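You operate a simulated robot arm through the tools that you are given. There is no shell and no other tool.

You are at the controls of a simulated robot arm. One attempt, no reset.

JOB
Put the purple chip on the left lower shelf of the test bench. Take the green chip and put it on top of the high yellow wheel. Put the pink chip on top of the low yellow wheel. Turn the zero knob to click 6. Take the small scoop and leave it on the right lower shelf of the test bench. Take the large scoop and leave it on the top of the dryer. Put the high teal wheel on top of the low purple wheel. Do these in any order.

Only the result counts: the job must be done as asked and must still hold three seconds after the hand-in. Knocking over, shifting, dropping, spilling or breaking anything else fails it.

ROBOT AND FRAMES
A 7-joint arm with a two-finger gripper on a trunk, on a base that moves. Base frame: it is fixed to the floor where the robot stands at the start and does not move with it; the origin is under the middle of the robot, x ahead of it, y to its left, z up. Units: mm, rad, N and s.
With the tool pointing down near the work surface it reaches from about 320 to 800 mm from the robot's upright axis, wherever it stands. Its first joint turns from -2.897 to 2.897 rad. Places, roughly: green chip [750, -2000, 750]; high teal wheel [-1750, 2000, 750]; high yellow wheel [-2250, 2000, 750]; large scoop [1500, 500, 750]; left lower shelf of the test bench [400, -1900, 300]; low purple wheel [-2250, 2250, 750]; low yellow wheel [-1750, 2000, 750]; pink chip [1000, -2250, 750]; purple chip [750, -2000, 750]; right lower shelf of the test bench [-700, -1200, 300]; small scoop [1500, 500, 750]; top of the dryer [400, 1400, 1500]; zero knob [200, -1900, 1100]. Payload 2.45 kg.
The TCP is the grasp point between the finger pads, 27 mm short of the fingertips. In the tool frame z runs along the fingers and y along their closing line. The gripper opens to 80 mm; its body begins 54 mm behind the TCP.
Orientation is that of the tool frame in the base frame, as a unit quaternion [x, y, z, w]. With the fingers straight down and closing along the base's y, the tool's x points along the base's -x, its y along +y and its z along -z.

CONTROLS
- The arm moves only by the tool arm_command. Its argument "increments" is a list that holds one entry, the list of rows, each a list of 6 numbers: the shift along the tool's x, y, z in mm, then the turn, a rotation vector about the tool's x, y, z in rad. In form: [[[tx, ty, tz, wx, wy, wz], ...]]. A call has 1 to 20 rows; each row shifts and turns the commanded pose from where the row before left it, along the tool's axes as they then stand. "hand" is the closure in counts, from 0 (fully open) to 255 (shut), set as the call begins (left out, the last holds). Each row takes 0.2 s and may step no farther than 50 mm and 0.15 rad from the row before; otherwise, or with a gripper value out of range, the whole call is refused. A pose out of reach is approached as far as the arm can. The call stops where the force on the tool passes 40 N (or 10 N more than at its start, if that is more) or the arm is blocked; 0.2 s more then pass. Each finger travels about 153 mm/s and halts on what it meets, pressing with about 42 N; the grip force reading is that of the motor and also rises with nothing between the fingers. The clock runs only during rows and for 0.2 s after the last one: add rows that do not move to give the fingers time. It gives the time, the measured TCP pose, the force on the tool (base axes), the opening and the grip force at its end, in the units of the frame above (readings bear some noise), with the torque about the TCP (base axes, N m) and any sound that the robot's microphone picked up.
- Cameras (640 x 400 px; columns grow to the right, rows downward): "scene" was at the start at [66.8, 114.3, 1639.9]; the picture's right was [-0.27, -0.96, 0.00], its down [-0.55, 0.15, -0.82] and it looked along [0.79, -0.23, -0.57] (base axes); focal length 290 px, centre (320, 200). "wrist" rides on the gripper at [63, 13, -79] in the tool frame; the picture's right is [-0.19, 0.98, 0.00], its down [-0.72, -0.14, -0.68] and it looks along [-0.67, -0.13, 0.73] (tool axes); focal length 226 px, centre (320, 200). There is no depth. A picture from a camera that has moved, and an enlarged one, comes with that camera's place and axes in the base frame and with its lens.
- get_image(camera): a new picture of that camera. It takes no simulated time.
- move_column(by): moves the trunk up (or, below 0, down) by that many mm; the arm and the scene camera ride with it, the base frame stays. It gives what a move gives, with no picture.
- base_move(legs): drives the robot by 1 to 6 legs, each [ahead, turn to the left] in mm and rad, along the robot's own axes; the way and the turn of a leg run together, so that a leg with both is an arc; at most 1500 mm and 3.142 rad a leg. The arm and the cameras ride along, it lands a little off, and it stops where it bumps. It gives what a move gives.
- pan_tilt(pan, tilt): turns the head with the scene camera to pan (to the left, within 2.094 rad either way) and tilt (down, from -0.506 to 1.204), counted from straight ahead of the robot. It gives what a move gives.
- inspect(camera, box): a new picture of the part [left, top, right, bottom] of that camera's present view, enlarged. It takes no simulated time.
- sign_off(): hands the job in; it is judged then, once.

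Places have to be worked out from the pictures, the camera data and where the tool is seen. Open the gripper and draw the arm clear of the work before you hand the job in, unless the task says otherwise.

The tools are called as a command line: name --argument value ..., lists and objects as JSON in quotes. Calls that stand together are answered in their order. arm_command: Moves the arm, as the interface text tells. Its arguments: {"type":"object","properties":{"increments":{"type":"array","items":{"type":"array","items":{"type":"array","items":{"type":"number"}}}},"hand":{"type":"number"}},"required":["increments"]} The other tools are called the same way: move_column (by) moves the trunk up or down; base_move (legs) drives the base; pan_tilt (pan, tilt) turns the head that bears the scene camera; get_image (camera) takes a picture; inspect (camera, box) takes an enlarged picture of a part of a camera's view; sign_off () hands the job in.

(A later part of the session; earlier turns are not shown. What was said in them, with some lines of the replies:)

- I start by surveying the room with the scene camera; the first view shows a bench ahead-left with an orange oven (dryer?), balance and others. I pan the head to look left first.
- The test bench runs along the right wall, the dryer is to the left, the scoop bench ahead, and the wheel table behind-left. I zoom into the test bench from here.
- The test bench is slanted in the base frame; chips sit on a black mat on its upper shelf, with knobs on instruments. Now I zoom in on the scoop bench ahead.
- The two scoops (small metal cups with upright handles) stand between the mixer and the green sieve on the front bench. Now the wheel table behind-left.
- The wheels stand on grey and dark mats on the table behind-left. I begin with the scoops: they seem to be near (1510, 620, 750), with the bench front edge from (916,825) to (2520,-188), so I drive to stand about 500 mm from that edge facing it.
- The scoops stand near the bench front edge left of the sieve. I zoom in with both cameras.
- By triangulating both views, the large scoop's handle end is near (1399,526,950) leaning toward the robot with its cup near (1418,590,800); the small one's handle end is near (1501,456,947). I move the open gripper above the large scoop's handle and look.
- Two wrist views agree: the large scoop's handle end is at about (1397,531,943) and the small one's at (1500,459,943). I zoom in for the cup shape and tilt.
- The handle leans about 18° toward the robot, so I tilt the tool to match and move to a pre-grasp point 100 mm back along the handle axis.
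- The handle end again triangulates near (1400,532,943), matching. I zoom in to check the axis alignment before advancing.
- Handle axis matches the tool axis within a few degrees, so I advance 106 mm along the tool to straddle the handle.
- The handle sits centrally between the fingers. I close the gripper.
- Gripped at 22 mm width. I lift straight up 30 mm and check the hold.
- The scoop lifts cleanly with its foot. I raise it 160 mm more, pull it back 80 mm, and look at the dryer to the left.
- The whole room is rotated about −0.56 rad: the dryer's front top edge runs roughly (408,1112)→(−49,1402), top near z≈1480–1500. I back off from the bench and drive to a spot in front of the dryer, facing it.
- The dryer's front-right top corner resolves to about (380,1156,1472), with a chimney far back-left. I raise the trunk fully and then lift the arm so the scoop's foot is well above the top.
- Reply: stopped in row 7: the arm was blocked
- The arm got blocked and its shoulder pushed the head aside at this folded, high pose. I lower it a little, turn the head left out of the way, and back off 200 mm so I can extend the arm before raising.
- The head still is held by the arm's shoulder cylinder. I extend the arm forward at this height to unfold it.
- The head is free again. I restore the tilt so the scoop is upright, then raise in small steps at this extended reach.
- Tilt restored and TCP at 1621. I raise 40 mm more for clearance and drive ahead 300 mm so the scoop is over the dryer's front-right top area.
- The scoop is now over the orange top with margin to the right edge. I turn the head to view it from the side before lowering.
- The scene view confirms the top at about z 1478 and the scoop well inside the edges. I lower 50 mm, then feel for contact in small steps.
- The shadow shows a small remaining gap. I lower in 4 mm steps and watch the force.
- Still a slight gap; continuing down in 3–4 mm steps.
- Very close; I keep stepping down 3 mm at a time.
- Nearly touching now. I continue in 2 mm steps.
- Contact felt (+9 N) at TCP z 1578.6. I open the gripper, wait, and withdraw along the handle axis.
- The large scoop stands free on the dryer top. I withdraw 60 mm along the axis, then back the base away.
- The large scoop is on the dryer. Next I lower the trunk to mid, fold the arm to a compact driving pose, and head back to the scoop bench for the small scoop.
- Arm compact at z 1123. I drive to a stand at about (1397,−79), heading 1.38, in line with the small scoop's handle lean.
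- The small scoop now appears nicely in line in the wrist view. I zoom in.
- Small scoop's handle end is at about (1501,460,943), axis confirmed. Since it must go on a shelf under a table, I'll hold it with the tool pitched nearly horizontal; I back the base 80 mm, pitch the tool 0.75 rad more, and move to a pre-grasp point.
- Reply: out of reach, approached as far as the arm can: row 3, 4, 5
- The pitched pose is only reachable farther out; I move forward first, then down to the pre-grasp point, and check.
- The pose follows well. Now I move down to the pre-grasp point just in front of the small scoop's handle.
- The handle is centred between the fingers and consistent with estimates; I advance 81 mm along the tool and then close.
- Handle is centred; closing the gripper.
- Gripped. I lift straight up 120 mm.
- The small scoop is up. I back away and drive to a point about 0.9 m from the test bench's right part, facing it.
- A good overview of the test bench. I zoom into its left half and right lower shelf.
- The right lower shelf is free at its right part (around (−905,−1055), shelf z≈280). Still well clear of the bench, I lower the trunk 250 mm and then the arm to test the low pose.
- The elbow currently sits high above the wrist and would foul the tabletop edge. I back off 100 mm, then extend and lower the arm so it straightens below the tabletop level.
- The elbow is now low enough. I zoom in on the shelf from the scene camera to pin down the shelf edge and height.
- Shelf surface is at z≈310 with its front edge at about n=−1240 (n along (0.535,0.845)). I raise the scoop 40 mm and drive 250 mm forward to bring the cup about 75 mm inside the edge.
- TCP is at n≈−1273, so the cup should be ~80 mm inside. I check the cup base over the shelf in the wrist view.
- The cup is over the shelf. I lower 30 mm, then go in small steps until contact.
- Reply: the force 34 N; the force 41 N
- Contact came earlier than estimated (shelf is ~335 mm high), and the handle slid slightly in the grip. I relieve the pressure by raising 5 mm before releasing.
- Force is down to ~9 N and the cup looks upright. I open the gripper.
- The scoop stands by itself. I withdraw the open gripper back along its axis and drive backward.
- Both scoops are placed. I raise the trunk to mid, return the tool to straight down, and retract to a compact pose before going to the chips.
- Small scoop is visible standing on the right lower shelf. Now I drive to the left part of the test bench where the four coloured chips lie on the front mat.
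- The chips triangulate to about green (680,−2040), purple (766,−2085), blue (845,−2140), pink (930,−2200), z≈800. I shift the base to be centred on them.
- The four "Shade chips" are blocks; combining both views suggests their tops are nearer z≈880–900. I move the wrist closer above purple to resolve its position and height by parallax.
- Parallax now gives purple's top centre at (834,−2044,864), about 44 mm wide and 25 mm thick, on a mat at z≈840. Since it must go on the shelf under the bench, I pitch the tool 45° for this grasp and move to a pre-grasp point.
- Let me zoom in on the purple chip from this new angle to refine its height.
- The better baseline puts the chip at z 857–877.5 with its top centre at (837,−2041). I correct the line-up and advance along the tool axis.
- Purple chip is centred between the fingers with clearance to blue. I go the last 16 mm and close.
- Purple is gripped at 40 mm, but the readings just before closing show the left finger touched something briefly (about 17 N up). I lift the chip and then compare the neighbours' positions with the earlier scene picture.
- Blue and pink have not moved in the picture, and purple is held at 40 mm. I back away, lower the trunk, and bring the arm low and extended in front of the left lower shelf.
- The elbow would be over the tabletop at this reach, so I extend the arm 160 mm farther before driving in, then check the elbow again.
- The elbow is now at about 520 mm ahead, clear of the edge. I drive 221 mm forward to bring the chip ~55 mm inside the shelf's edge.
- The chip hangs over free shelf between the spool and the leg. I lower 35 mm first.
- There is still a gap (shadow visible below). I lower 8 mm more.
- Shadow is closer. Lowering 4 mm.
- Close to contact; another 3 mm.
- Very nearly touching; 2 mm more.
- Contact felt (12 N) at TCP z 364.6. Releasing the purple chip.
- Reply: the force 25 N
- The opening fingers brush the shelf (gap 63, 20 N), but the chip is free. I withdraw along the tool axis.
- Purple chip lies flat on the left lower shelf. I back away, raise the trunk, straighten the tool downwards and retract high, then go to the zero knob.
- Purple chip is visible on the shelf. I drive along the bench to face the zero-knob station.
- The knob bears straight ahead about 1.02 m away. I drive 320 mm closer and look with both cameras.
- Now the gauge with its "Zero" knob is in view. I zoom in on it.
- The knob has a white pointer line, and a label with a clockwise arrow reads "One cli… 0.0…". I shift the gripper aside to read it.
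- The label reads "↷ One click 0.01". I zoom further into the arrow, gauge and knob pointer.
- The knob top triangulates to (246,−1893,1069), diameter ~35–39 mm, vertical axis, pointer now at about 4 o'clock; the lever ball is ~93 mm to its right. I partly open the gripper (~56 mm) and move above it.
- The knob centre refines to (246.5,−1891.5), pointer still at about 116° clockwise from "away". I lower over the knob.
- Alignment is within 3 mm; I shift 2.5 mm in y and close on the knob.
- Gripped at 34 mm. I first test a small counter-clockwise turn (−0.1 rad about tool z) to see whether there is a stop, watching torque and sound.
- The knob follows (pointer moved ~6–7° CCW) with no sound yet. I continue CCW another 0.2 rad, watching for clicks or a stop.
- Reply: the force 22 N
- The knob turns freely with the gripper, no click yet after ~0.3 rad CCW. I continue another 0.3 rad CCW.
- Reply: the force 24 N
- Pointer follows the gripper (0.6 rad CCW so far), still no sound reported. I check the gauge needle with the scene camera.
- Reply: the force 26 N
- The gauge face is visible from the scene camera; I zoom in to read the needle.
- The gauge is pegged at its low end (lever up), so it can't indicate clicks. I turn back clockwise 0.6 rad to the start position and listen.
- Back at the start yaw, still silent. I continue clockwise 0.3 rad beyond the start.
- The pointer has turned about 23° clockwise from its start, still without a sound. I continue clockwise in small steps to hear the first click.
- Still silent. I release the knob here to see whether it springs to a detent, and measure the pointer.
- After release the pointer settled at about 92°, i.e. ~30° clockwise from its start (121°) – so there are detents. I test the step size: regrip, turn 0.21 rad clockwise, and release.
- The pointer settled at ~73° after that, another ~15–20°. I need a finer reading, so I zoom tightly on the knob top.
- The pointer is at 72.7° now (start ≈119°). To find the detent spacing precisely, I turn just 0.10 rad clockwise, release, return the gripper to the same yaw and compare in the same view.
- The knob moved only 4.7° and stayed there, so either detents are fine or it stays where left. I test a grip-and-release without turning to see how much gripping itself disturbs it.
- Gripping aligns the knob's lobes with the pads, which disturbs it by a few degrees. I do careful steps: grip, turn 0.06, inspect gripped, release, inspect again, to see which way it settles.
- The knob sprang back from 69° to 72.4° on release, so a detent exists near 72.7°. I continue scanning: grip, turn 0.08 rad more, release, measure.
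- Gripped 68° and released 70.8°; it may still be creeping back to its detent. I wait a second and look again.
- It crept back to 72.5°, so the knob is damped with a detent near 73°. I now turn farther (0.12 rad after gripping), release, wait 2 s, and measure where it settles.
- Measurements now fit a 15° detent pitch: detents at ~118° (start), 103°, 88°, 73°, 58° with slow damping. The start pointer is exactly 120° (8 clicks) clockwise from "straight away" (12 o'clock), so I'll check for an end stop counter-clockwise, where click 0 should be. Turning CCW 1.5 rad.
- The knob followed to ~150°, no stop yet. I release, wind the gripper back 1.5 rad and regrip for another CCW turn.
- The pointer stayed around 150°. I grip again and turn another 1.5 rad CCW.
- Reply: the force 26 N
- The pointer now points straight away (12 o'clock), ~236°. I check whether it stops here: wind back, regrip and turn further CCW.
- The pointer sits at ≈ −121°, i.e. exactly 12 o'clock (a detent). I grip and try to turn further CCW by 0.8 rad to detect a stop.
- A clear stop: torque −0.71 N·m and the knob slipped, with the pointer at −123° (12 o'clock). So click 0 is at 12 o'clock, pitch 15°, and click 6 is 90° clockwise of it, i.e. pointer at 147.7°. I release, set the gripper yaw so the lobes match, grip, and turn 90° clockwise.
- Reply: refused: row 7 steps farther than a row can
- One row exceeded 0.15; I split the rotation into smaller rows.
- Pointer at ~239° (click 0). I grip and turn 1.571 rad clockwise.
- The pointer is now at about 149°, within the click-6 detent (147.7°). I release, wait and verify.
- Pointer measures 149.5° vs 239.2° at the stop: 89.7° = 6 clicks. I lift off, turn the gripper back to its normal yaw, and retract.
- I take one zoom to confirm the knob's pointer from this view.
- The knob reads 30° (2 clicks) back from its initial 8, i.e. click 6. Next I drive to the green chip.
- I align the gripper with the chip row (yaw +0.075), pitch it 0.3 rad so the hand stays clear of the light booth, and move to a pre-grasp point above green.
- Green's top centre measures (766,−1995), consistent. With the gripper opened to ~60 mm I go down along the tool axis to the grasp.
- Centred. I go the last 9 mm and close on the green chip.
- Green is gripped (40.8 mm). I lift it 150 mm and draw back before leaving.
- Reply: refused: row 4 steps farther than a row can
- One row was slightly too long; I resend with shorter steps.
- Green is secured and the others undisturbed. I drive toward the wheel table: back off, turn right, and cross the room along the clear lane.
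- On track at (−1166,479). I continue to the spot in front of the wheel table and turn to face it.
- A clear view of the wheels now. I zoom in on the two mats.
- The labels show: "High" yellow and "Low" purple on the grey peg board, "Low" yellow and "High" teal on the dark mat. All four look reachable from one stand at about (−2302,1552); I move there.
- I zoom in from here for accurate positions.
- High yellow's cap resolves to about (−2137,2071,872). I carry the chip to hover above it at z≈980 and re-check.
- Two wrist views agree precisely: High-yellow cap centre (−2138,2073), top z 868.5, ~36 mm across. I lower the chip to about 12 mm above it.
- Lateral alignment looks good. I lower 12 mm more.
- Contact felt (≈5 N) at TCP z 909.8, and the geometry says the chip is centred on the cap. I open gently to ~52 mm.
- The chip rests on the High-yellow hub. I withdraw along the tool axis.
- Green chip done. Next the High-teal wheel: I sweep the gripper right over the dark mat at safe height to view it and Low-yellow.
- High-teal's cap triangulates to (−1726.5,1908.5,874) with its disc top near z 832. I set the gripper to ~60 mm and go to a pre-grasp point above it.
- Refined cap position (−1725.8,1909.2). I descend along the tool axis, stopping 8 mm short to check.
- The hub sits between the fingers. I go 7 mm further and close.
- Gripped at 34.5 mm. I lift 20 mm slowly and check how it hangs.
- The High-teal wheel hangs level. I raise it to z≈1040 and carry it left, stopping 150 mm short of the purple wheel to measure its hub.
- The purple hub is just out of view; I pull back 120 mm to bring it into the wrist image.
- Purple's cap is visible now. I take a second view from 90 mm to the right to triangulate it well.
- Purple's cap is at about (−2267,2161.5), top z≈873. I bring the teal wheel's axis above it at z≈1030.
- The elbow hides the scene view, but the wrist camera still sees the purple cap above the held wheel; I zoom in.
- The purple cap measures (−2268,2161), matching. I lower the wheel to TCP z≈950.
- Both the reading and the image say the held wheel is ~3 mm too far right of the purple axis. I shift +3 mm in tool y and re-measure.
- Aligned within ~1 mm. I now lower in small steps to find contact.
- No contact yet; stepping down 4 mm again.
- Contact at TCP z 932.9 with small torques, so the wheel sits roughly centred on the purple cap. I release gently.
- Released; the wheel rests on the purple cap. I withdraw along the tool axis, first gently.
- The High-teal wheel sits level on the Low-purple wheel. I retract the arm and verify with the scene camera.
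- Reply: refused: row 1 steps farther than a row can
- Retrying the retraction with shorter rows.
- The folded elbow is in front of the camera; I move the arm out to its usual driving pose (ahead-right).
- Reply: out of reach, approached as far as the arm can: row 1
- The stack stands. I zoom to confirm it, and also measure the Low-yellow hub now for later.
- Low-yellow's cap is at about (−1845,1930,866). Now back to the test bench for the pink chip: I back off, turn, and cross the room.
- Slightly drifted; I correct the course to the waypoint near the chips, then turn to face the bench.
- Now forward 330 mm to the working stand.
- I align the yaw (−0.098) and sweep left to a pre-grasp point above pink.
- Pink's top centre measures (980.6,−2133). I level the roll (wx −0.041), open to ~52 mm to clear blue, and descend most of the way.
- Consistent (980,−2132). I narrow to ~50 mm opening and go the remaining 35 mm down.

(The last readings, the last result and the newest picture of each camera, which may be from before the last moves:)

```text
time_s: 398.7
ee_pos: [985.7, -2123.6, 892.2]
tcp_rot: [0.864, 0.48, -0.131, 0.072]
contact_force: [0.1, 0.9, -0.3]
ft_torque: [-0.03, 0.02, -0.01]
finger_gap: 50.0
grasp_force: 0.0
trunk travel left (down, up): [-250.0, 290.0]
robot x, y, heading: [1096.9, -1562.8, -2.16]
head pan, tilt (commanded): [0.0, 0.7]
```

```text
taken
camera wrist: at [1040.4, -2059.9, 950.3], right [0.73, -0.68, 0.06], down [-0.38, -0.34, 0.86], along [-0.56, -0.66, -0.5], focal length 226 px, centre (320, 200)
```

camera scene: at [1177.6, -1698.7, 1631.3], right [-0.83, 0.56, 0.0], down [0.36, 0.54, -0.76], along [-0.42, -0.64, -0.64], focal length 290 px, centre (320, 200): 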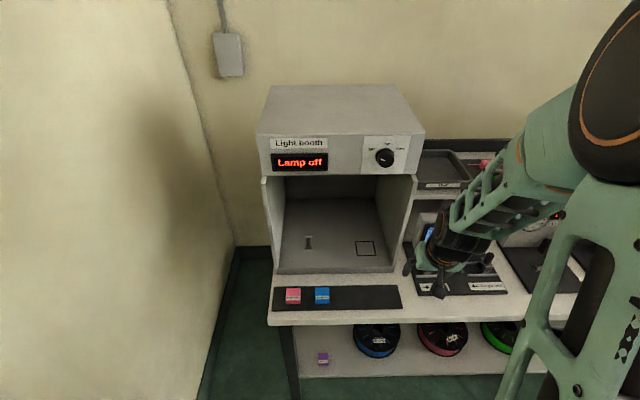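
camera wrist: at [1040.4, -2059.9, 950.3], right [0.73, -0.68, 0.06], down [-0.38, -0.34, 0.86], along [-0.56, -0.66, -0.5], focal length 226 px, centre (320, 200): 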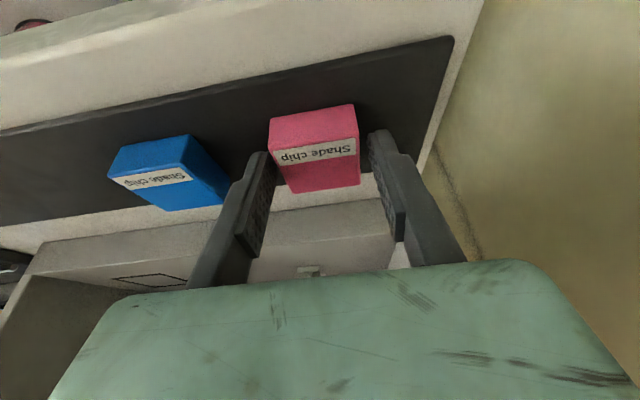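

No contact with blue. I close on the pink chip.

arm_command --increments '[[[0, 0, 0, 0, 0, 0], [0, 0, 0, 0, 0, 0], [0, 0, 0, 0, 0, 0], [0, 0, 0, 0, 0, 0]]]' --hand 255

arm_command --increments '[[[-6, 0, -19.1, 0, 0, 0], [-12, 0, -38.3, 0, 0, 0], [-12, 0, -38.3, 0, 0, 0], [-12, 0, -38.3, 0, 0, 0], [38.2, 0, -11.9, 0, 0, 0], [0, 0, 0, 0, 0, 0]]]'

get_image --camera "wrist"

inspect --camera "scene" --box '[260, 250, 420, 350]'

```text
time_s: 399.7
ee_pos: [985.7, -2124.4, 893.0]
tcp_rot: [0.864, 0.48, -0.131, 0.071]
contact_force: [0.8, 0.2, -0.1]
ft_torque: [-0.02, 0.02, -0.01]
finger_gap: 40.9
grasp_force: 42.0
trunk travel left (down, up): [-250.0, 290.0]
robot x, y, heading: [1094.3, -1563.4, -2.161]
head pan, tilt (commanded): [0.0, 0.7]
```

```text
time_s: 401.1
ee_pos: [1008.7, -2092.6, 1029.5]
tcp_rot: [0.865, 0.48, -0.131, 0.071]
contact_force: [0.3, -0.1, -0.6]
ft_torque: [0.04, 0.01, 0.01]
finger_gap: 40.7
grasp_force: 41.8
trunk travel left (down, up): [-250.0, 290.0]
robot x, y, heading: [1095.2, -1565.3, -2.163]
head pan, tilt (commanded): [0.0, 0.7]
```

```text
taken
camera wrist: at [1062.9, -2028.7, 1087.5], right [0.73, -0.68, 0.06], down [-0.38, -0.34, 0.86], along [-0.57, -0.66, -0.5], focal length 226 px, centre (320, 200)
```

wrist: 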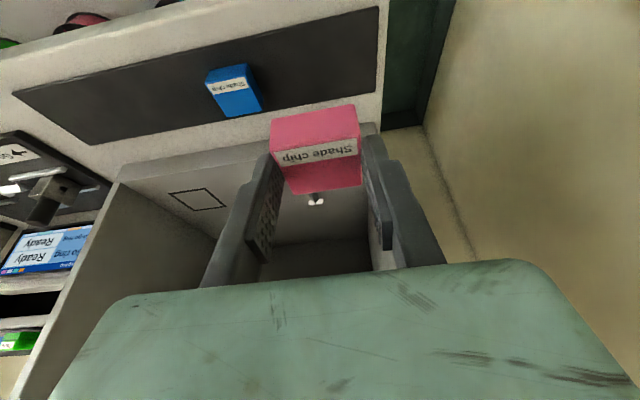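

```text
4.00 times, centred on (340, 300) of scene
camera zoom: at [1178.4, -1698.4, 1631.3], right [-0.83, 0.56, 0.0], down [0.36, 0.54, -0.76], along [-0.43, -0.64, -0.64], focal length 1160 px, centre (240, -200)
```

zoom: 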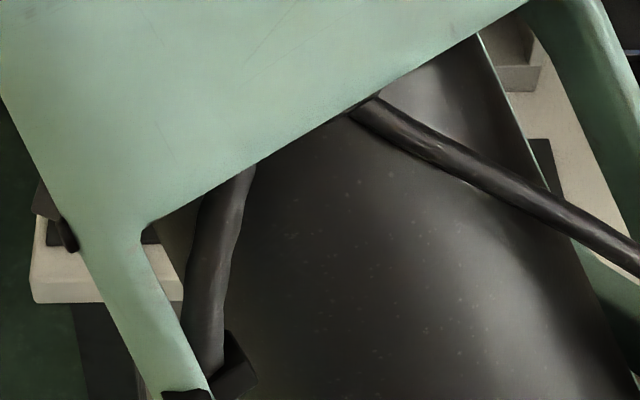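

Pink is gripped and lifted; blue is undisturbed in the wrist view. I back away, bring the arm to its driving pose, and head for the wheel table.

base_move --legs '[[-400, 0]]'

arm_command --increments '[[[1.3, -40, 0, 0, 0, 0], [1.3, -40, 0, 0, 0, 0], [1.3, -40, 0, 0, 0, 0], [1.3, -40, 0, 0, 0, 0], [1.3, -40, 0, 0, 0, 0], [1.3, -40, 0, 0, 0, 0], [1.3, -40, 0, 0, 0, 0], [1.3, -40, 0, 0, 0, 0], [0, 0, 0, 0, 0, 0]]]'

get_image --camera "scene"

get_image --camera "wrist"

```text
time_s: 403.6
ee_pos: [1241.5, -1751.7, 1029.5]
tcp_rot: [0.861, 0.485, -0.13, 0.073]
contact_force: [0.1, -0.6, 0.4]
ft_torque: [-0.03, -0.01, -0.01]
finger_gap: 40.3
grasp_force: 42.3
trunk travel left (down, up): [-250.0, 290.0]
robot x, y, heading: [1320.7, -1220.2, -2.144]
head pan, tilt (commanded): [0.0, 0.7]
```

```text
time_s: 405.6
ee_pos: [973.3, -1574.3, 1026.5]
tcp_rot: [0.861, 0.486, -0.131, 0.073]
contact_force: [0.0, 0.5, 0.3]
ft_torque: [0.02, -0.01, 0.0]
finger_gap: 40.7
grasp_force: 42.2
trunk travel left (down, up): [-250.0, 290.0]
robot x, y, heading: [1324.2, -1223.1, -2.145]
head pan, tilt (commanded): [0.0, 0.7]
```

```text
taken
camera scene: at [1405.0, -1354.7, 1631.4], right [-0.84, 0.54, 0.0], down [0.35, 0.54, -0.76], along [-0.42, -0.64, -0.64], focal length 290 px, centre (320, 200)
```

scene: 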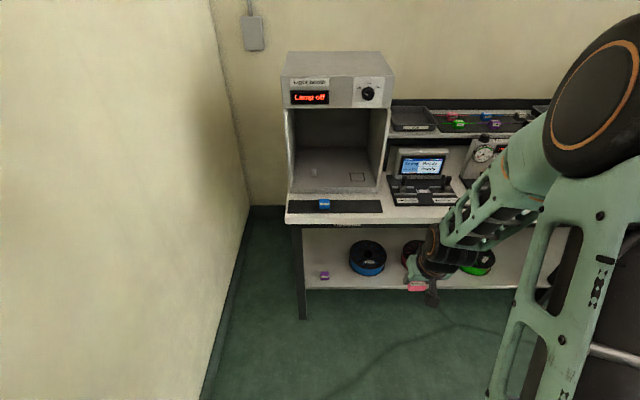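

```text
taken
camera wrist: at [1026.2, -1509.4, 1083.3], right [0.75, -0.66, 0.06], down [-0.37, -0.34, 0.86], along [-0.55, -0.66, -0.5], focal length 226 px, centre (320, 200)
```

wrist: 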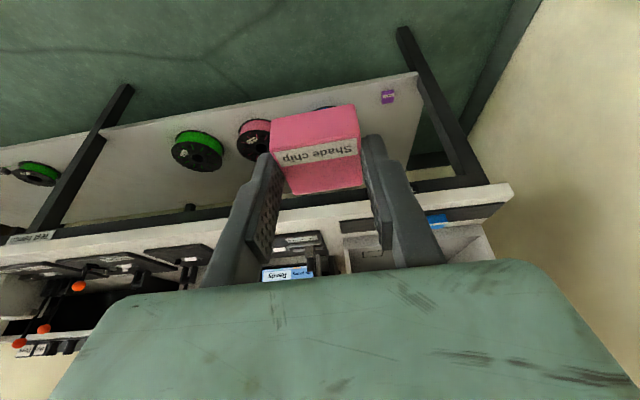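

Blue still sits on its mat. I drive across the room toward the wheel table.

base_move --legs '[[0, -1.578], [1500, 0], [1500, 0]]'

```text
time_s: 424.2
ee_pos: [-1593.4, 741.8, 1025.0]
tcp_rot: [0.953, -0.263, -0.144, -0.041]
contact_force: [0.5, -0.6, -0.7]
ft_torque: [-0.01, 0.01, 0.03]
finger_gap: 40.6
grasp_force: 41.8
trunk travel left (down, up): [-250.0, 290.0]
robot x, y, heading: [-1240.7, 394.1, 2.567]
head pan, tilt (commanded): [0.0, 0.7]
```

base_move --legs '[[0, -0.045], [1484, 0], [0, -1.53]]'

pan_tilt --pan 0.1 --tilt 0.6

get_image --camera "scene"

```text
time_s: 435.7
ee_pos: [-2085.9, 1584.1, 1024.5]
tcp_rot: [-0.489, 0.859, 0.074, 0.13]
contact_force: [0.1, -0.6, -0.7]
ft_torque: [-0.01, 0.01, 0.06]
finger_gap: 40.8
grasp_force: 41.6
trunk travel left (down, up): [-250.0, 290.0]
robot x, y, heading: [-2431.2, 1228.6, 0.998]
head pan, tilt (commanded): [0.0, 0.7]
```

```text
time_s: 436.3
ee_pos: [-2086.5, 1584.0, 1025.6]
tcp_rot: [-0.488, 0.86, 0.072, 0.131]
contact_force: [-0.2, -0.8, 0.0]
ft_torque: [-0.03, -0.01, -0.03]
finger_gap: 40.6
grasp_force: 42.1
trunk travel left (down, up): [-250.0, 290.0]
robot x, y, heading: [-2433.0, 1228.4, 0.998]
head pan, tilt (commanded): [0.099, 0.6]
```

```text
taken
camera scene: at [-2520.3, 1366.2, 1640.0], right [0.89, -0.45, 0.0], down [-0.26, -0.5, -0.82], along [0.37, 0.73, -0.57], focal length 290 px, centre (320, 200)
```

scene: 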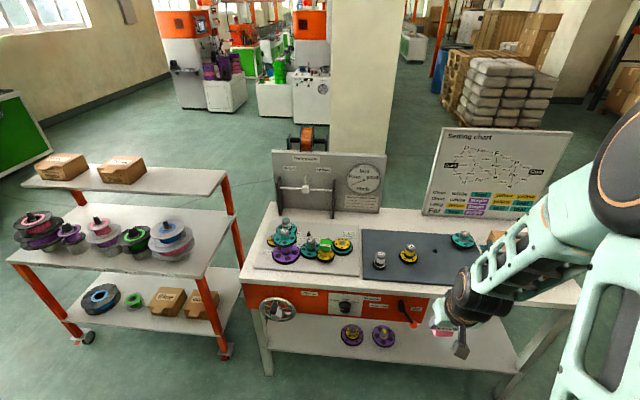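

I approach the working stand in front of the wheel table.

base_move --legs '[[0, 0.08], [342, 0], [0, -0.08]]'

pan_tilt --pan 0.1 --tilt 0.75

get_image --camera "scene"

get_image --camera "wrist"

```text
time_s: 439.6
ee_pos: [-1926.9, 1885.9, 1025.3]
tcp_rot: [-0.489, 0.86, 0.072, 0.13]
contact_force: [-0.7, 0.7, -0.3]
ft_torque: [-0.01, 0.0, 0.01]
finger_gap: 40.4
grasp_force: 42.0
trunk travel left (down, up): [-250.0, 290.0]
robot x, y, heading: [-2267.3, 1528.4, 0.998]
head pan, tilt (commanded): [0.099, 0.6]
```

```text
time_s: 440.2
ee_pos: [-1926.4, 1884.7, 1026.1]
tcp_rot: [-0.488, 0.86, 0.073, 0.131]
contact_force: [-0.6, 0.1, 0.5]
ft_torque: [0.01, 0.02, 0.0]
finger_gap: 40.7
grasp_force: 42.1
trunk travel left (down, up): [-250.0, 290.0]
robot x, y, heading: [-2275.4, 1529.8, 0.999]
head pan, tilt (commanded): [0.099, 0.75]
```

```text
taken
camera scene: at [-2363.1, 1662.1, 1627.2], right [0.89, -0.45, 0.0], down [-0.31, -0.61, -0.73], along [0.33, 0.65, -0.68], focal length 290 px, centre (320, 200)
```

scene: 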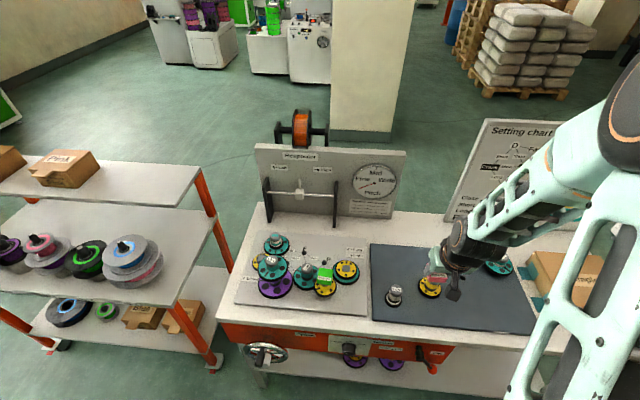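

```text
taken
camera wrist: at [-1980.9, 1819.3, 1083.3], right [-0.75, 0.66, 0.06], down [0.37, 0.35, 0.86], along [0.55, 0.67, -0.5], focal length 226 px, centre (320, 200)
```

wrist: 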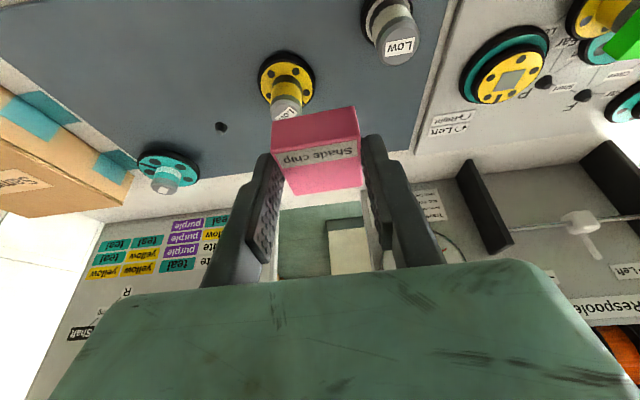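

inspect --camera "wrist" --box '[220, 30, 420, 155]'

inspect --camera "scene" --box '[220, 220, 380, 320]'

```text
3.20 times, centred on (320, 92) of wrist
camera zoom: at [-1980.9, 1819.3, 1083.3], right [-0.75, 0.66, 0.06], down [0.37, 0.35, 0.86], along [0.55, 0.67, -0.5], focal length 723 px, centre (320, 544)
```

zoom: 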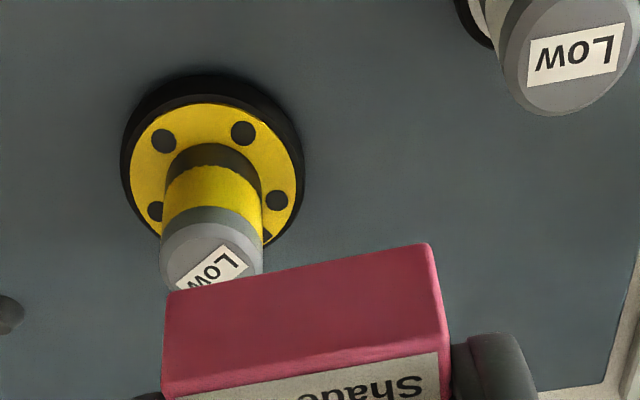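

```text
4.00 times, centred on (300, 270) of scene
camera zoom: at [-2363.1, 1662.1, 1627.2], right [0.89, -0.45, 0.0], down [-0.31, -0.61, -0.73], along [0.33, 0.65, -0.68], focal length 1160 px, centre (400, -80)
```

zoom: 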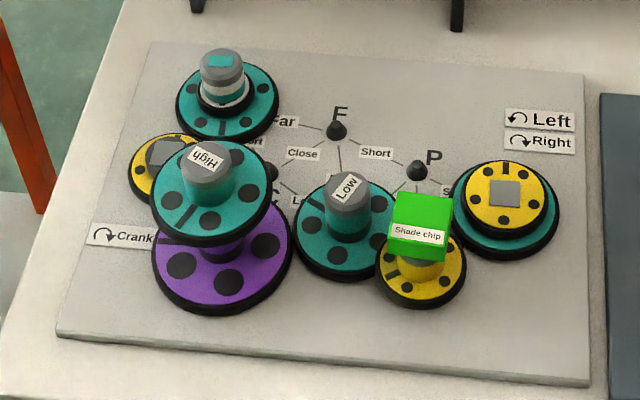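

Everything at the peg board is intact. Low-yellow's cap triangulates to (−1846.8,1930.2,868); I bring the pink chip above it.

arm_command --increments '[[[-18.4, -14.9, 20, 0, 0, 0], [-18.4, -14.9, 20, 0, 0, 0], [-18.4, -14.9, 20, 0, 0, 0], [0, 0, 0, 0, 0, 0]]]'

inspect --camera "wrist" --box '[220, 0, 420, 155]'

inspect --camera "scene" --box '[380, 230, 500, 320]'

```text
time_s: 441.2
ee_pos: [-1851.7, 1923.3, 983.8]
tcp_rot: [-0.49, 0.859, 0.073, 0.131]
contact_force: [0.2, -0.3, -1.7]
ft_torque: [-0.03, 0.02, -0.01]
finger_gap: 40.6
grasp_force: 41.9
trunk travel left (down, up): [-250.0, 290.0]
robot x, y, heading: [-2272.9, 1532.7, 1.0]
head pan, tilt (commanded): [0.099, 0.75]
```

```text
2.58 times, centred on (320, 78) of wrist
camera zoom: at [-1905.6, 1857.2, 1041.5], right [-0.75, 0.66, 0.06], down [0.37, 0.35, 0.86], along [0.55, 0.67, -0.5], focal length 583 px, centre (320, 516)
```

zoom: 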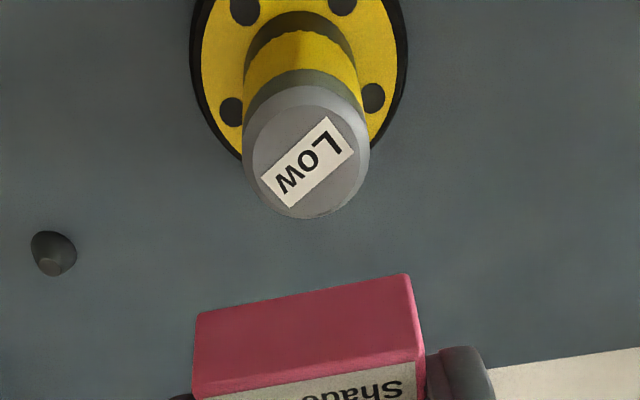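

```text
4.44 times, centred on (440, 275) of scene
camera zoom: at [-2362.7, 1662.2, 1627.2], right [0.89, -0.45, 0.0], down [-0.31, -0.61, -0.73], along [0.33, 0.65, -0.68], focal length 1289 px, centre (-213, -133)
```

zoom: 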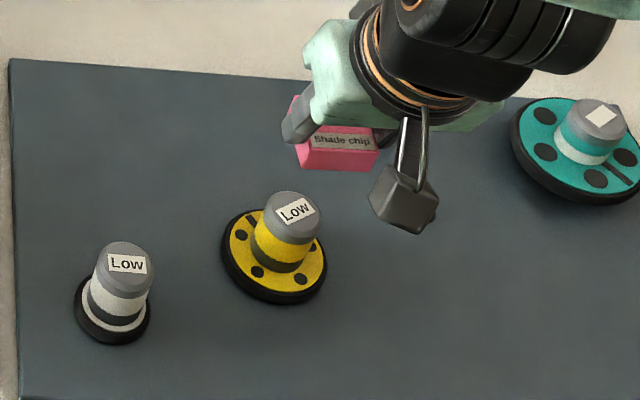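

The chip lines up with the cap (−1847,1931). I lower to about 15 mm above.

arm_command --increments '[[[8.9, 0, 28.7, 0, 0, 0], [8.9, 0, 28.7, 0, 0, 0], [0, 0, 0, 0, 0, 0]]]'

inspect --camera "wrist" --box '[220, 40, 420, 200]'

inspect --camera "scene" --box '[380, 230, 500, 320]'

```text
time_s: 442.1
ee_pos: [-1851.0, 1921.5, 926.4]
tcp_rot: [-0.491, 0.859, 0.073, 0.129]
contact_force: [0.1, 0.4, -0.6]
ft_torque: [-0.02, 0.0, 0.0]
finger_gap: 40.5
grasp_force: 41.9
trunk travel left (down, up): [-250.0, 290.0]
robot x, y, heading: [-2275.3, 1534.6, 1.004]
head pan, tilt (commanded): [0.099, 0.75]
```

```text
2.50 times, centred on (320, 120) of wrist
camera zoom: at [-1904.9, 1855.4, 983.7], right [-0.75, 0.66, 0.06], down [0.37, 0.35, 0.86], along [0.55, 0.67, -0.5], focal length 565 px, centre (320, 400)
```

zoom: 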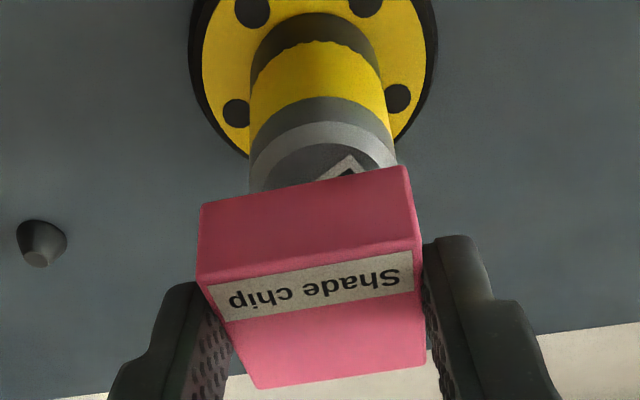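

```text
4.44 times, centred on (440, 275) of scene
camera zoom: at [-2363.1, 1662.0, 1627.2], right [0.89, -0.45, 0.0], down [-0.31, -0.61, -0.73], along [0.33, 0.65, -0.68], focal length 1289 px, centre (-213, -133)
```

zoom: 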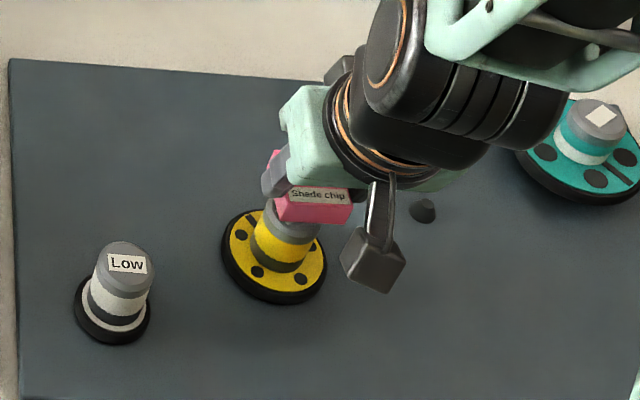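

The hub appears ~3 mm to the chip's left-hand (+y) side. I shift +2.5 mm in tool y and lower a bit more, then check.

arm_command --increments '[[[-0.6, 2.5, 0, 0, 0, 0], [1.8, 0, 5.75, 0, 0, 0], [0, 0, 0, 0, 0, 0]]]'

inspect --camera "wrist" --box '[220, 40, 420, 200]'

```text
time_s: 442.9
ee_pos: [-1853.3, 1923.5, 918.0]
tcp_rot: [-0.489, 0.859, 0.073, 0.129]
contact_force: [0.8, 0.2, -0.9]
ft_torque: [-0.02, 0.0, 0.03]
finger_gap: 40.5
grasp_force: 42.1
trunk travel left (down, up): [-250.0, 290.0]
robot x, y, heading: [-2271.6, 1528.2, 1.001]
head pan, tilt (commanded): [0.099, 0.75]
```

```text
2.50 times, centred on (320, 120) of wrist
camera zoom: at [-1908.0, 1857.9, 976.6], right [-0.75, 0.66, 0.06], down [0.37, 0.35, 0.86], along [0.55, 0.67, -0.5], focal length 565 px, centre (320, 400)
```

zoom: 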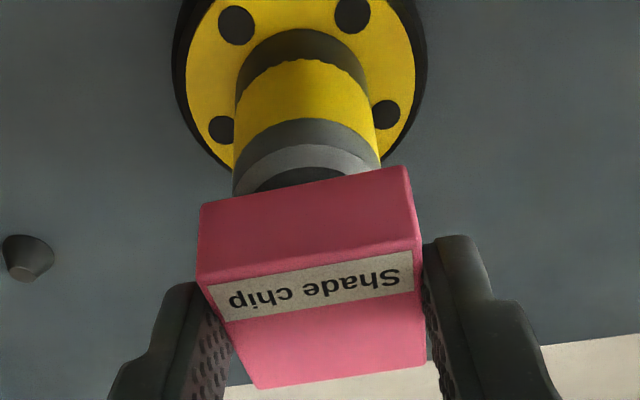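

Now centred within 1 mm. Stepping down toward contact.

arm_command --increments '[[[1.2, 0, 3.8, 0, 0, 0], [0, 0, 0, 0, 0, 0]]]'

```text
time_s: 443.4
ee_pos: [-1854.9, 1925.1, 914.0]
tcp_rot: [-0.489, 0.86, 0.073, 0.13]
contact_force: [0.5, 0.0, -0.8]
ft_torque: [0.01, 0.0, -0.02]
finger_gap: 40.5
grasp_force: 41.4
trunk travel left (down, up): [-250.0, 290.0]
robot x, y, heading: [-2272.0, 1531.5, 0.995]
head pan, tilt (commanded): [0.099, 0.75]
```

arm_command --increments '[[[0.9, 0, 2.9, 0, 0, 0], [0, 0, 0, 0, 0, 0]]]'

inspect --camera "wrist" --box '[220, 40, 420, 200]'

```text
time_s: 444.1
ee_pos: [-1854.9, 1925.2, 912.6]
tcp_rot: [-0.489, 0.859, 0.074, 0.13]
contact_force: [0.5, 0.5, 0.0]
ft_torque: [0.0, 0.0, 0.02]
finger_gap: 40.7
grasp_force: 41.5
trunk travel left (down, up): [-250.0, 290.0]
robot x, y, heading: [-2276.0, 1530.1, 0.996]
head pan, tilt (commanded): [0.099, 0.75]
```

```text
2.50 times, centred on (320, 120) of wrist
camera zoom: at [-1908.8, 1858.6, 969.2], right [-0.75, 0.66, 0.06], down [0.37, 0.35, 0.86], along [0.55, 0.67, -0.5], focal length 565 px, centre (320, 400)
```

zoom: 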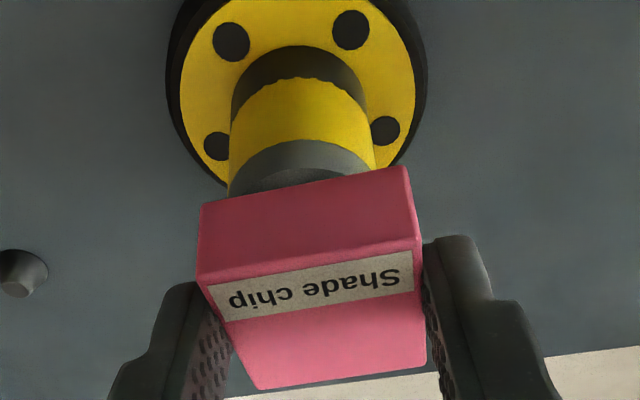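

The image now shows ~2 mm overshoot; I shift −1.8 mm in y and continue down.

arm_command --increments '[[[0, -1.8, 0, 0, 0, 0], [0.6, 0, 1.9, 0, 0, 0], [0, 0, 0, 0, 0, 0]]]'

inspect --camera "wrist" --box '[220, 40, 420, 200]'

```text
time_s: 444.9
ee_pos: [-1854.1, 1923.6, 910.7]
tcp_rot: [-0.49, 0.859, 0.074, 0.131]
contact_force: [0.1, 0.4, 17.1]
ft_torque: [0.1, -0.06, -0.01]
finger_gap: 40.8
grasp_force: 42.2
trunk travel left (down, up): [-250.0, 290.0]
robot x, y, heading: [-2272.9, 1526.4, 0.995]
head pan, tilt (commanded): [0.099, 0.75]
```

```text
2.50 times, centred on (320, 120) of wrist
camera zoom: at [-1907.1, 1857.4, 968.2], right [-0.75, 0.66, 0.06], down [0.37, 0.34, 0.87], along [0.55, 0.67, -0.5], focal length 565 px, centre (320, 400)
```

zoom: 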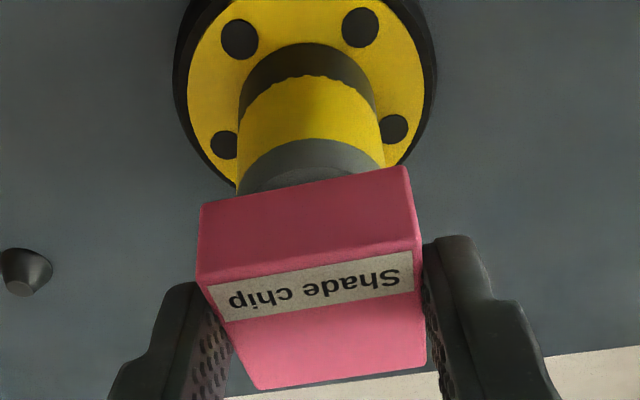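

Contact (17 N) with the contact centre within ~3 mm of the chip centre. I ease up 1 mm and open the gripper.

arm_command --increments '[[[-0.3, 0, -0.95, 0, 0, 0], [0, 0, 0, 0, 0, 0]]]'

arm_command --increments '[[[0, 0, 0, 0, 0, 0], [0, 0, 0, 0, 0, 0], [0, 0, 0, 0, 0, 0]]]' --hand 89

inspect --camera "wrist" --box '[220, 40, 420, 200]'

```text
time_s: 445.4
ee_pos: [-1853.4, 1923.5, 910.8]
tcp_rot: [-0.489, 0.859, 0.073, 0.129]
contact_force: [1.3, 0.9, 8.2]
ft_torque: [0.12, -0.08, -0.02]
finger_gap: 40.5
grasp_force: 41.5
trunk travel left (down, up): [-250.0, 290.0]
robot x, y, heading: [-2275.5, 1530.8, 0.998]
head pan, tilt (commanded): [0.099, 0.75]
```

```text
time_s: 446.2
ee_pos: [-1853.6, 1923.4, 909.7]
tcp_rot: [-0.489, 0.859, 0.071, 0.13]
contact_force: [-0.1, 0.6, -1.2]
ft_torque: [-0.01, 0.0, -0.03]
finger_gap: 52.4
grasp_force: 0.3
trunk travel left (down, up): [-250.0, 290.0]
robot x, y, heading: [-2275.2, 1529.3, 1.002]
head pan, tilt (commanded): [0.099, 0.75]
```

```text
2.50 times, centred on (320, 120) of wrist
camera zoom: at [-1906.7, 1857.7, 968.6], right [-0.75, 0.66, 0.06], down [0.37, 0.35, 0.86], along [0.55, 0.67, -0.5], focal length 565 px, centre (320, 400)
```

zoom: 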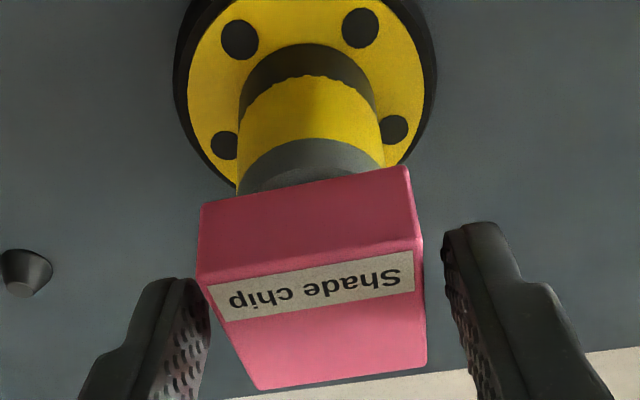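

The pink chip rests on the Low-yellow hub. I withdraw along the tool axis and retract the arm.

arm_command --increments '[[[0, 0, -20, 0, 0, 0], [0, 0, -40, 0, 0, 0], [0, 0, -40, 0, 0, 0], [0, 0, -40, 0, 0, 0], [38.2, 0, -11.9, 0, 0, 0], [38.2, 0, -11.9, 0, 0, 0], [0, 0, 0, 0, 0, 0]]]'

get_image --camera "wrist"

get_image --camera "scene"

```text
time_s: 447.9
ee_pos: [-1915.1, 1821.1, 1045.0]
tcp_rot: [-0.489, 0.859, 0.074, 0.131]
contact_force: [-0.3, -0.2, 0.8]
ft_torque: [0.02, -0.01, -0.01]
finger_gap: 51.9
grasp_force: 0.0
trunk travel left (down, up): [-250.0, 290.0]
robot x, y, heading: [-2271.4, 1528.1, 1.0]
head pan, tilt (commanded): [0.099, 0.75]
```

```text
taken
camera wrist: at [-1969.6, 1753.1, 1103.2], right [-0.75, 0.66, 0.06], down [0.37, 0.35, 0.86], along [0.55, 0.67, -0.5], focal length 226 px, centre (320, 200)
```

wrist: 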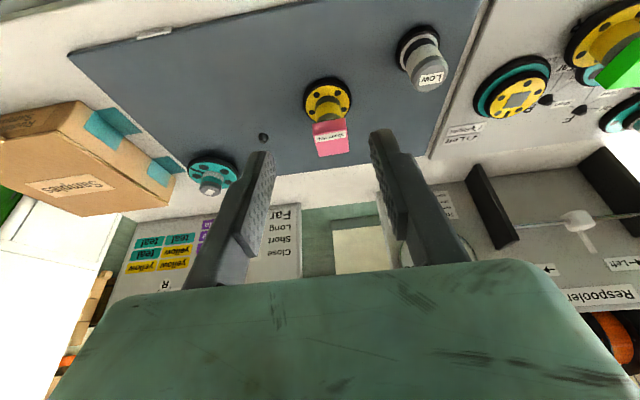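

```text
taken
camera scene: at [-2363.3, 1661.8, 1627.1], right [0.89, -0.45, 0.0], down [-0.31, -0.61, -0.73], along [0.33, 0.65, -0.68], focal length 290 px, centre (320, 200)
```

scene: 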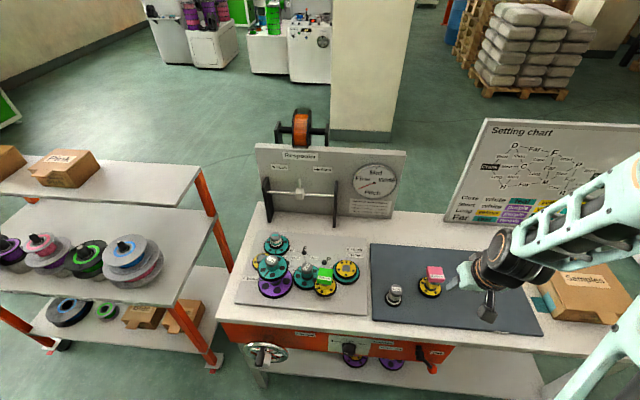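

I zoom in for a final check of the wheel table.

inspect --camera "scene" --box '[230, 225, 370, 315]'

inspect --camera "scene" --box '[370, 235, 510, 325]'

```text
4.44 times, centred on (300, 270) of scene
camera zoom: at [-2363.3, 1661.8, 1627.1], right [0.89, -0.45, 0.0], down [-0.31, -0.61, -0.73], along [0.33, 0.65, -0.68], focal length 1289 px, centre (409, -111)
```

zoom: 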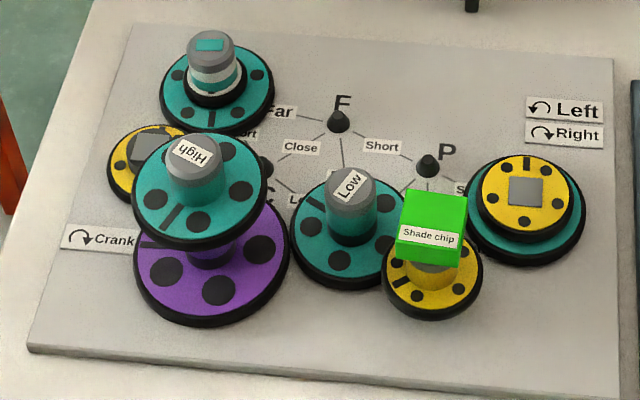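

```text
4.44 times, centred on (440, 280) of scene
camera zoom: at [-2363.3, 1661.8, 1627.1], right [0.89, -0.45, 0.0], down [-0.31, -0.61, -0.73], along [0.33, 0.65, -0.68], focal length 1289 px, centre (-213, -156)
```

zoom: 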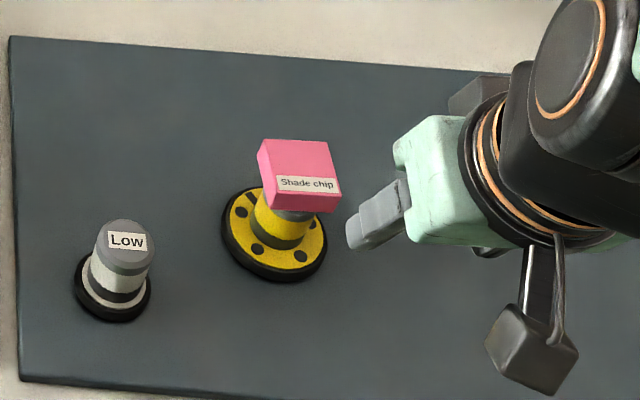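

All three stacks look right. I back the robot off and open the gripper, then take a last look at the dryer and test bench from mid-room.

base_move --legs '[[-350, 0], [0, -1.583], [1300, 0]]'

arm_command --increments '[[[0, 0, 0, 0, 0, 0], [0, 0, 0, 0, 0, 0]]]' --hand 0

pan_tilt --pan 0.8 --tilt 0.2

get_image --camera "scene"

```text
time_s: 460.2
ee_pos: [-1113.1, 146.2, 1045.3]
tcp_rot: [0.268, 0.952, -0.042, 0.144]
contact_force: [0.1, 0.9, -0.3]
ft_torque: [0.02, -0.04, 0.01]
finger_gap: 52.0
grasp_force: 0.0
trunk travel left (down, up): [-250.0, 290.0]
robot x, y, heading: [-1392.8, 511.4, -0.585]
head pan, tilt (commanded): [0.099, 0.75]
```

```text
time_s: 460.9
ee_pos: [-1114.4, 146.4, 1045.3]
tcp_rot: [0.269, 0.951, -0.041, 0.144]
contact_force: [-0.4, 0.8, -0.7]
ft_torque: [0.0, 0.0, 0.03]
finger_gap: 79.8
grasp_force: 0.0
trunk travel left (down, up): [-250.0, 290.0]
robot x, y, heading: [-1399.7, 507.2, -0.584]
head pan, tilt (commanded): [0.099, 0.75]
```

```text
time_s: 461.9
ee_pos: [-1113.6, 145.8, 1044.7]
tcp_rot: [0.267, 0.952, -0.042, 0.145]
contact_force: [0.6, -0.9, 0.4]
ft_torque: [0.01, 0.02, -0.02]
finger_gap: 80.1
grasp_force: 0.0
trunk travel left (down, up): [-250.0, 290.0]
robot x, y, heading: [-1398.4, 505.7, -0.586]
head pan, tilt (commanded): [0.799, 0.201]
```

```text
taken
camera scene: at [-1244.6, 654.7, 1676.8], right [0.21, -0.98, 0.0], down [-0.2, -0.04, -0.98], along [0.96, 0.21, -0.2], focal length 290 px, centre (320, 200)
```

scene: 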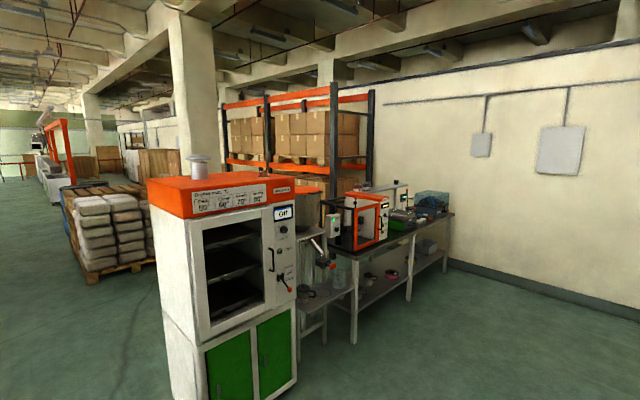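

inspect --camera "scene" --box '[140, 140, 320, 230]'

pan_tilt --pan -0.6 --tilt 0.35

get_image --camera "scene"

```text
3.56 times, centred on (230, 185) of scene
camera zoom: at [-1244.6, 654.7, 1676.8], right [0.21, -0.98, 0.0], down [-0.2, -0.04, -0.98], along [0.96, 0.21, -0.2], focal length 1031 px, centre (640, 253)
```

zoom: 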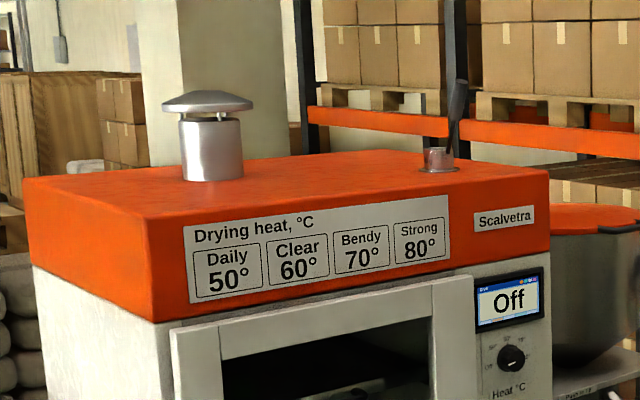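

```text
time_s: 463.4
ee_pos: [-1113.7, 146.3, 1045.7]
tcp_rot: [0.268, 0.952, -0.041, 0.144]
contact_force: [0.6, -0.6, 0.2]
ft_torque: [-0.01, -0.01, 0.02]
finger_gap: 79.9
grasp_force: 0.1
trunk travel left (down, up): [-250.0, 290.0]
robot x, y, heading: [-1394.6, 509.8, -0.58]
head pan, tilt (commanded): [-0.6, 0.351]
```

```text
taken
camera scene: at [-1300.4, 548.6, 1662.8], right [-0.93, -0.38, 0.0], down [-0.13, 0.32, -0.94], along [0.35, -0.87, -0.34], focal length 290 px, centre (320, 200)
```

scene: 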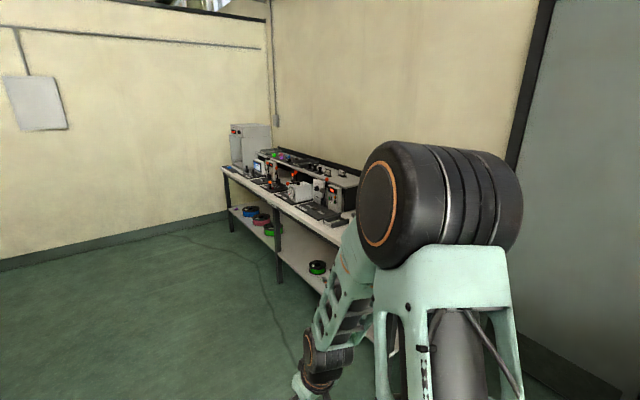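

The large scoop still stands on the dryer top, and the purple chip, small scoop, knob and wheel stacks were each verified after release. The gripper is open and clear of all work, so I hand the job in.

sign_off

```text
The job is handed in.
```

I handed the job in with all seven parts done. The one part I had to interpret is the knob's click count.

| Task | Result | How I know |
|---|---|---|
| Purple chip on the left lower shelf | Done | Seen lying flat on the shelf after release and on later passes |
| Green chip on the high yellow wheel | Done | Seen on the hub before I left the table |
| Pink chip on the low yellow wheel | Done | Seen on the hub before I left the table |
| High teal wheel on the low purple wheel | Done | Seen sitting level before I left the table |
| Small scoop on the right lower shelf | Done | Seen standing after release and while I stayed at that bench, but not rechecked at the very end |
| Large scoop on the dryer top | Done | Seen standing in the last pictures before hand-in |
| Zero knob at click 6 | Done as I read it | Pointer measured after release |

- **Knob:** it has no number scale and made no sound, so I counted clicks from the counter-clockwise end stop. The clicks are 15° apart, and I set the knob six clicks (90°) clockwise from that stop. This assumes click 0 is at the stop, which fits the pointer facing straight back there.
- **Purple chip pick-up:** before I closed on the chip, one finger briefly touched something, probably the blue chip or the mat, with about 17 N. The blue and pink chips showed no shift in the pictures taken before and after.
- **Small scoop placement:** I lowered the scoop about 10 mm too far. It pressed on the shelf with about 40 N and slid a little in the grip. I eased off, released it, and it stood upright.
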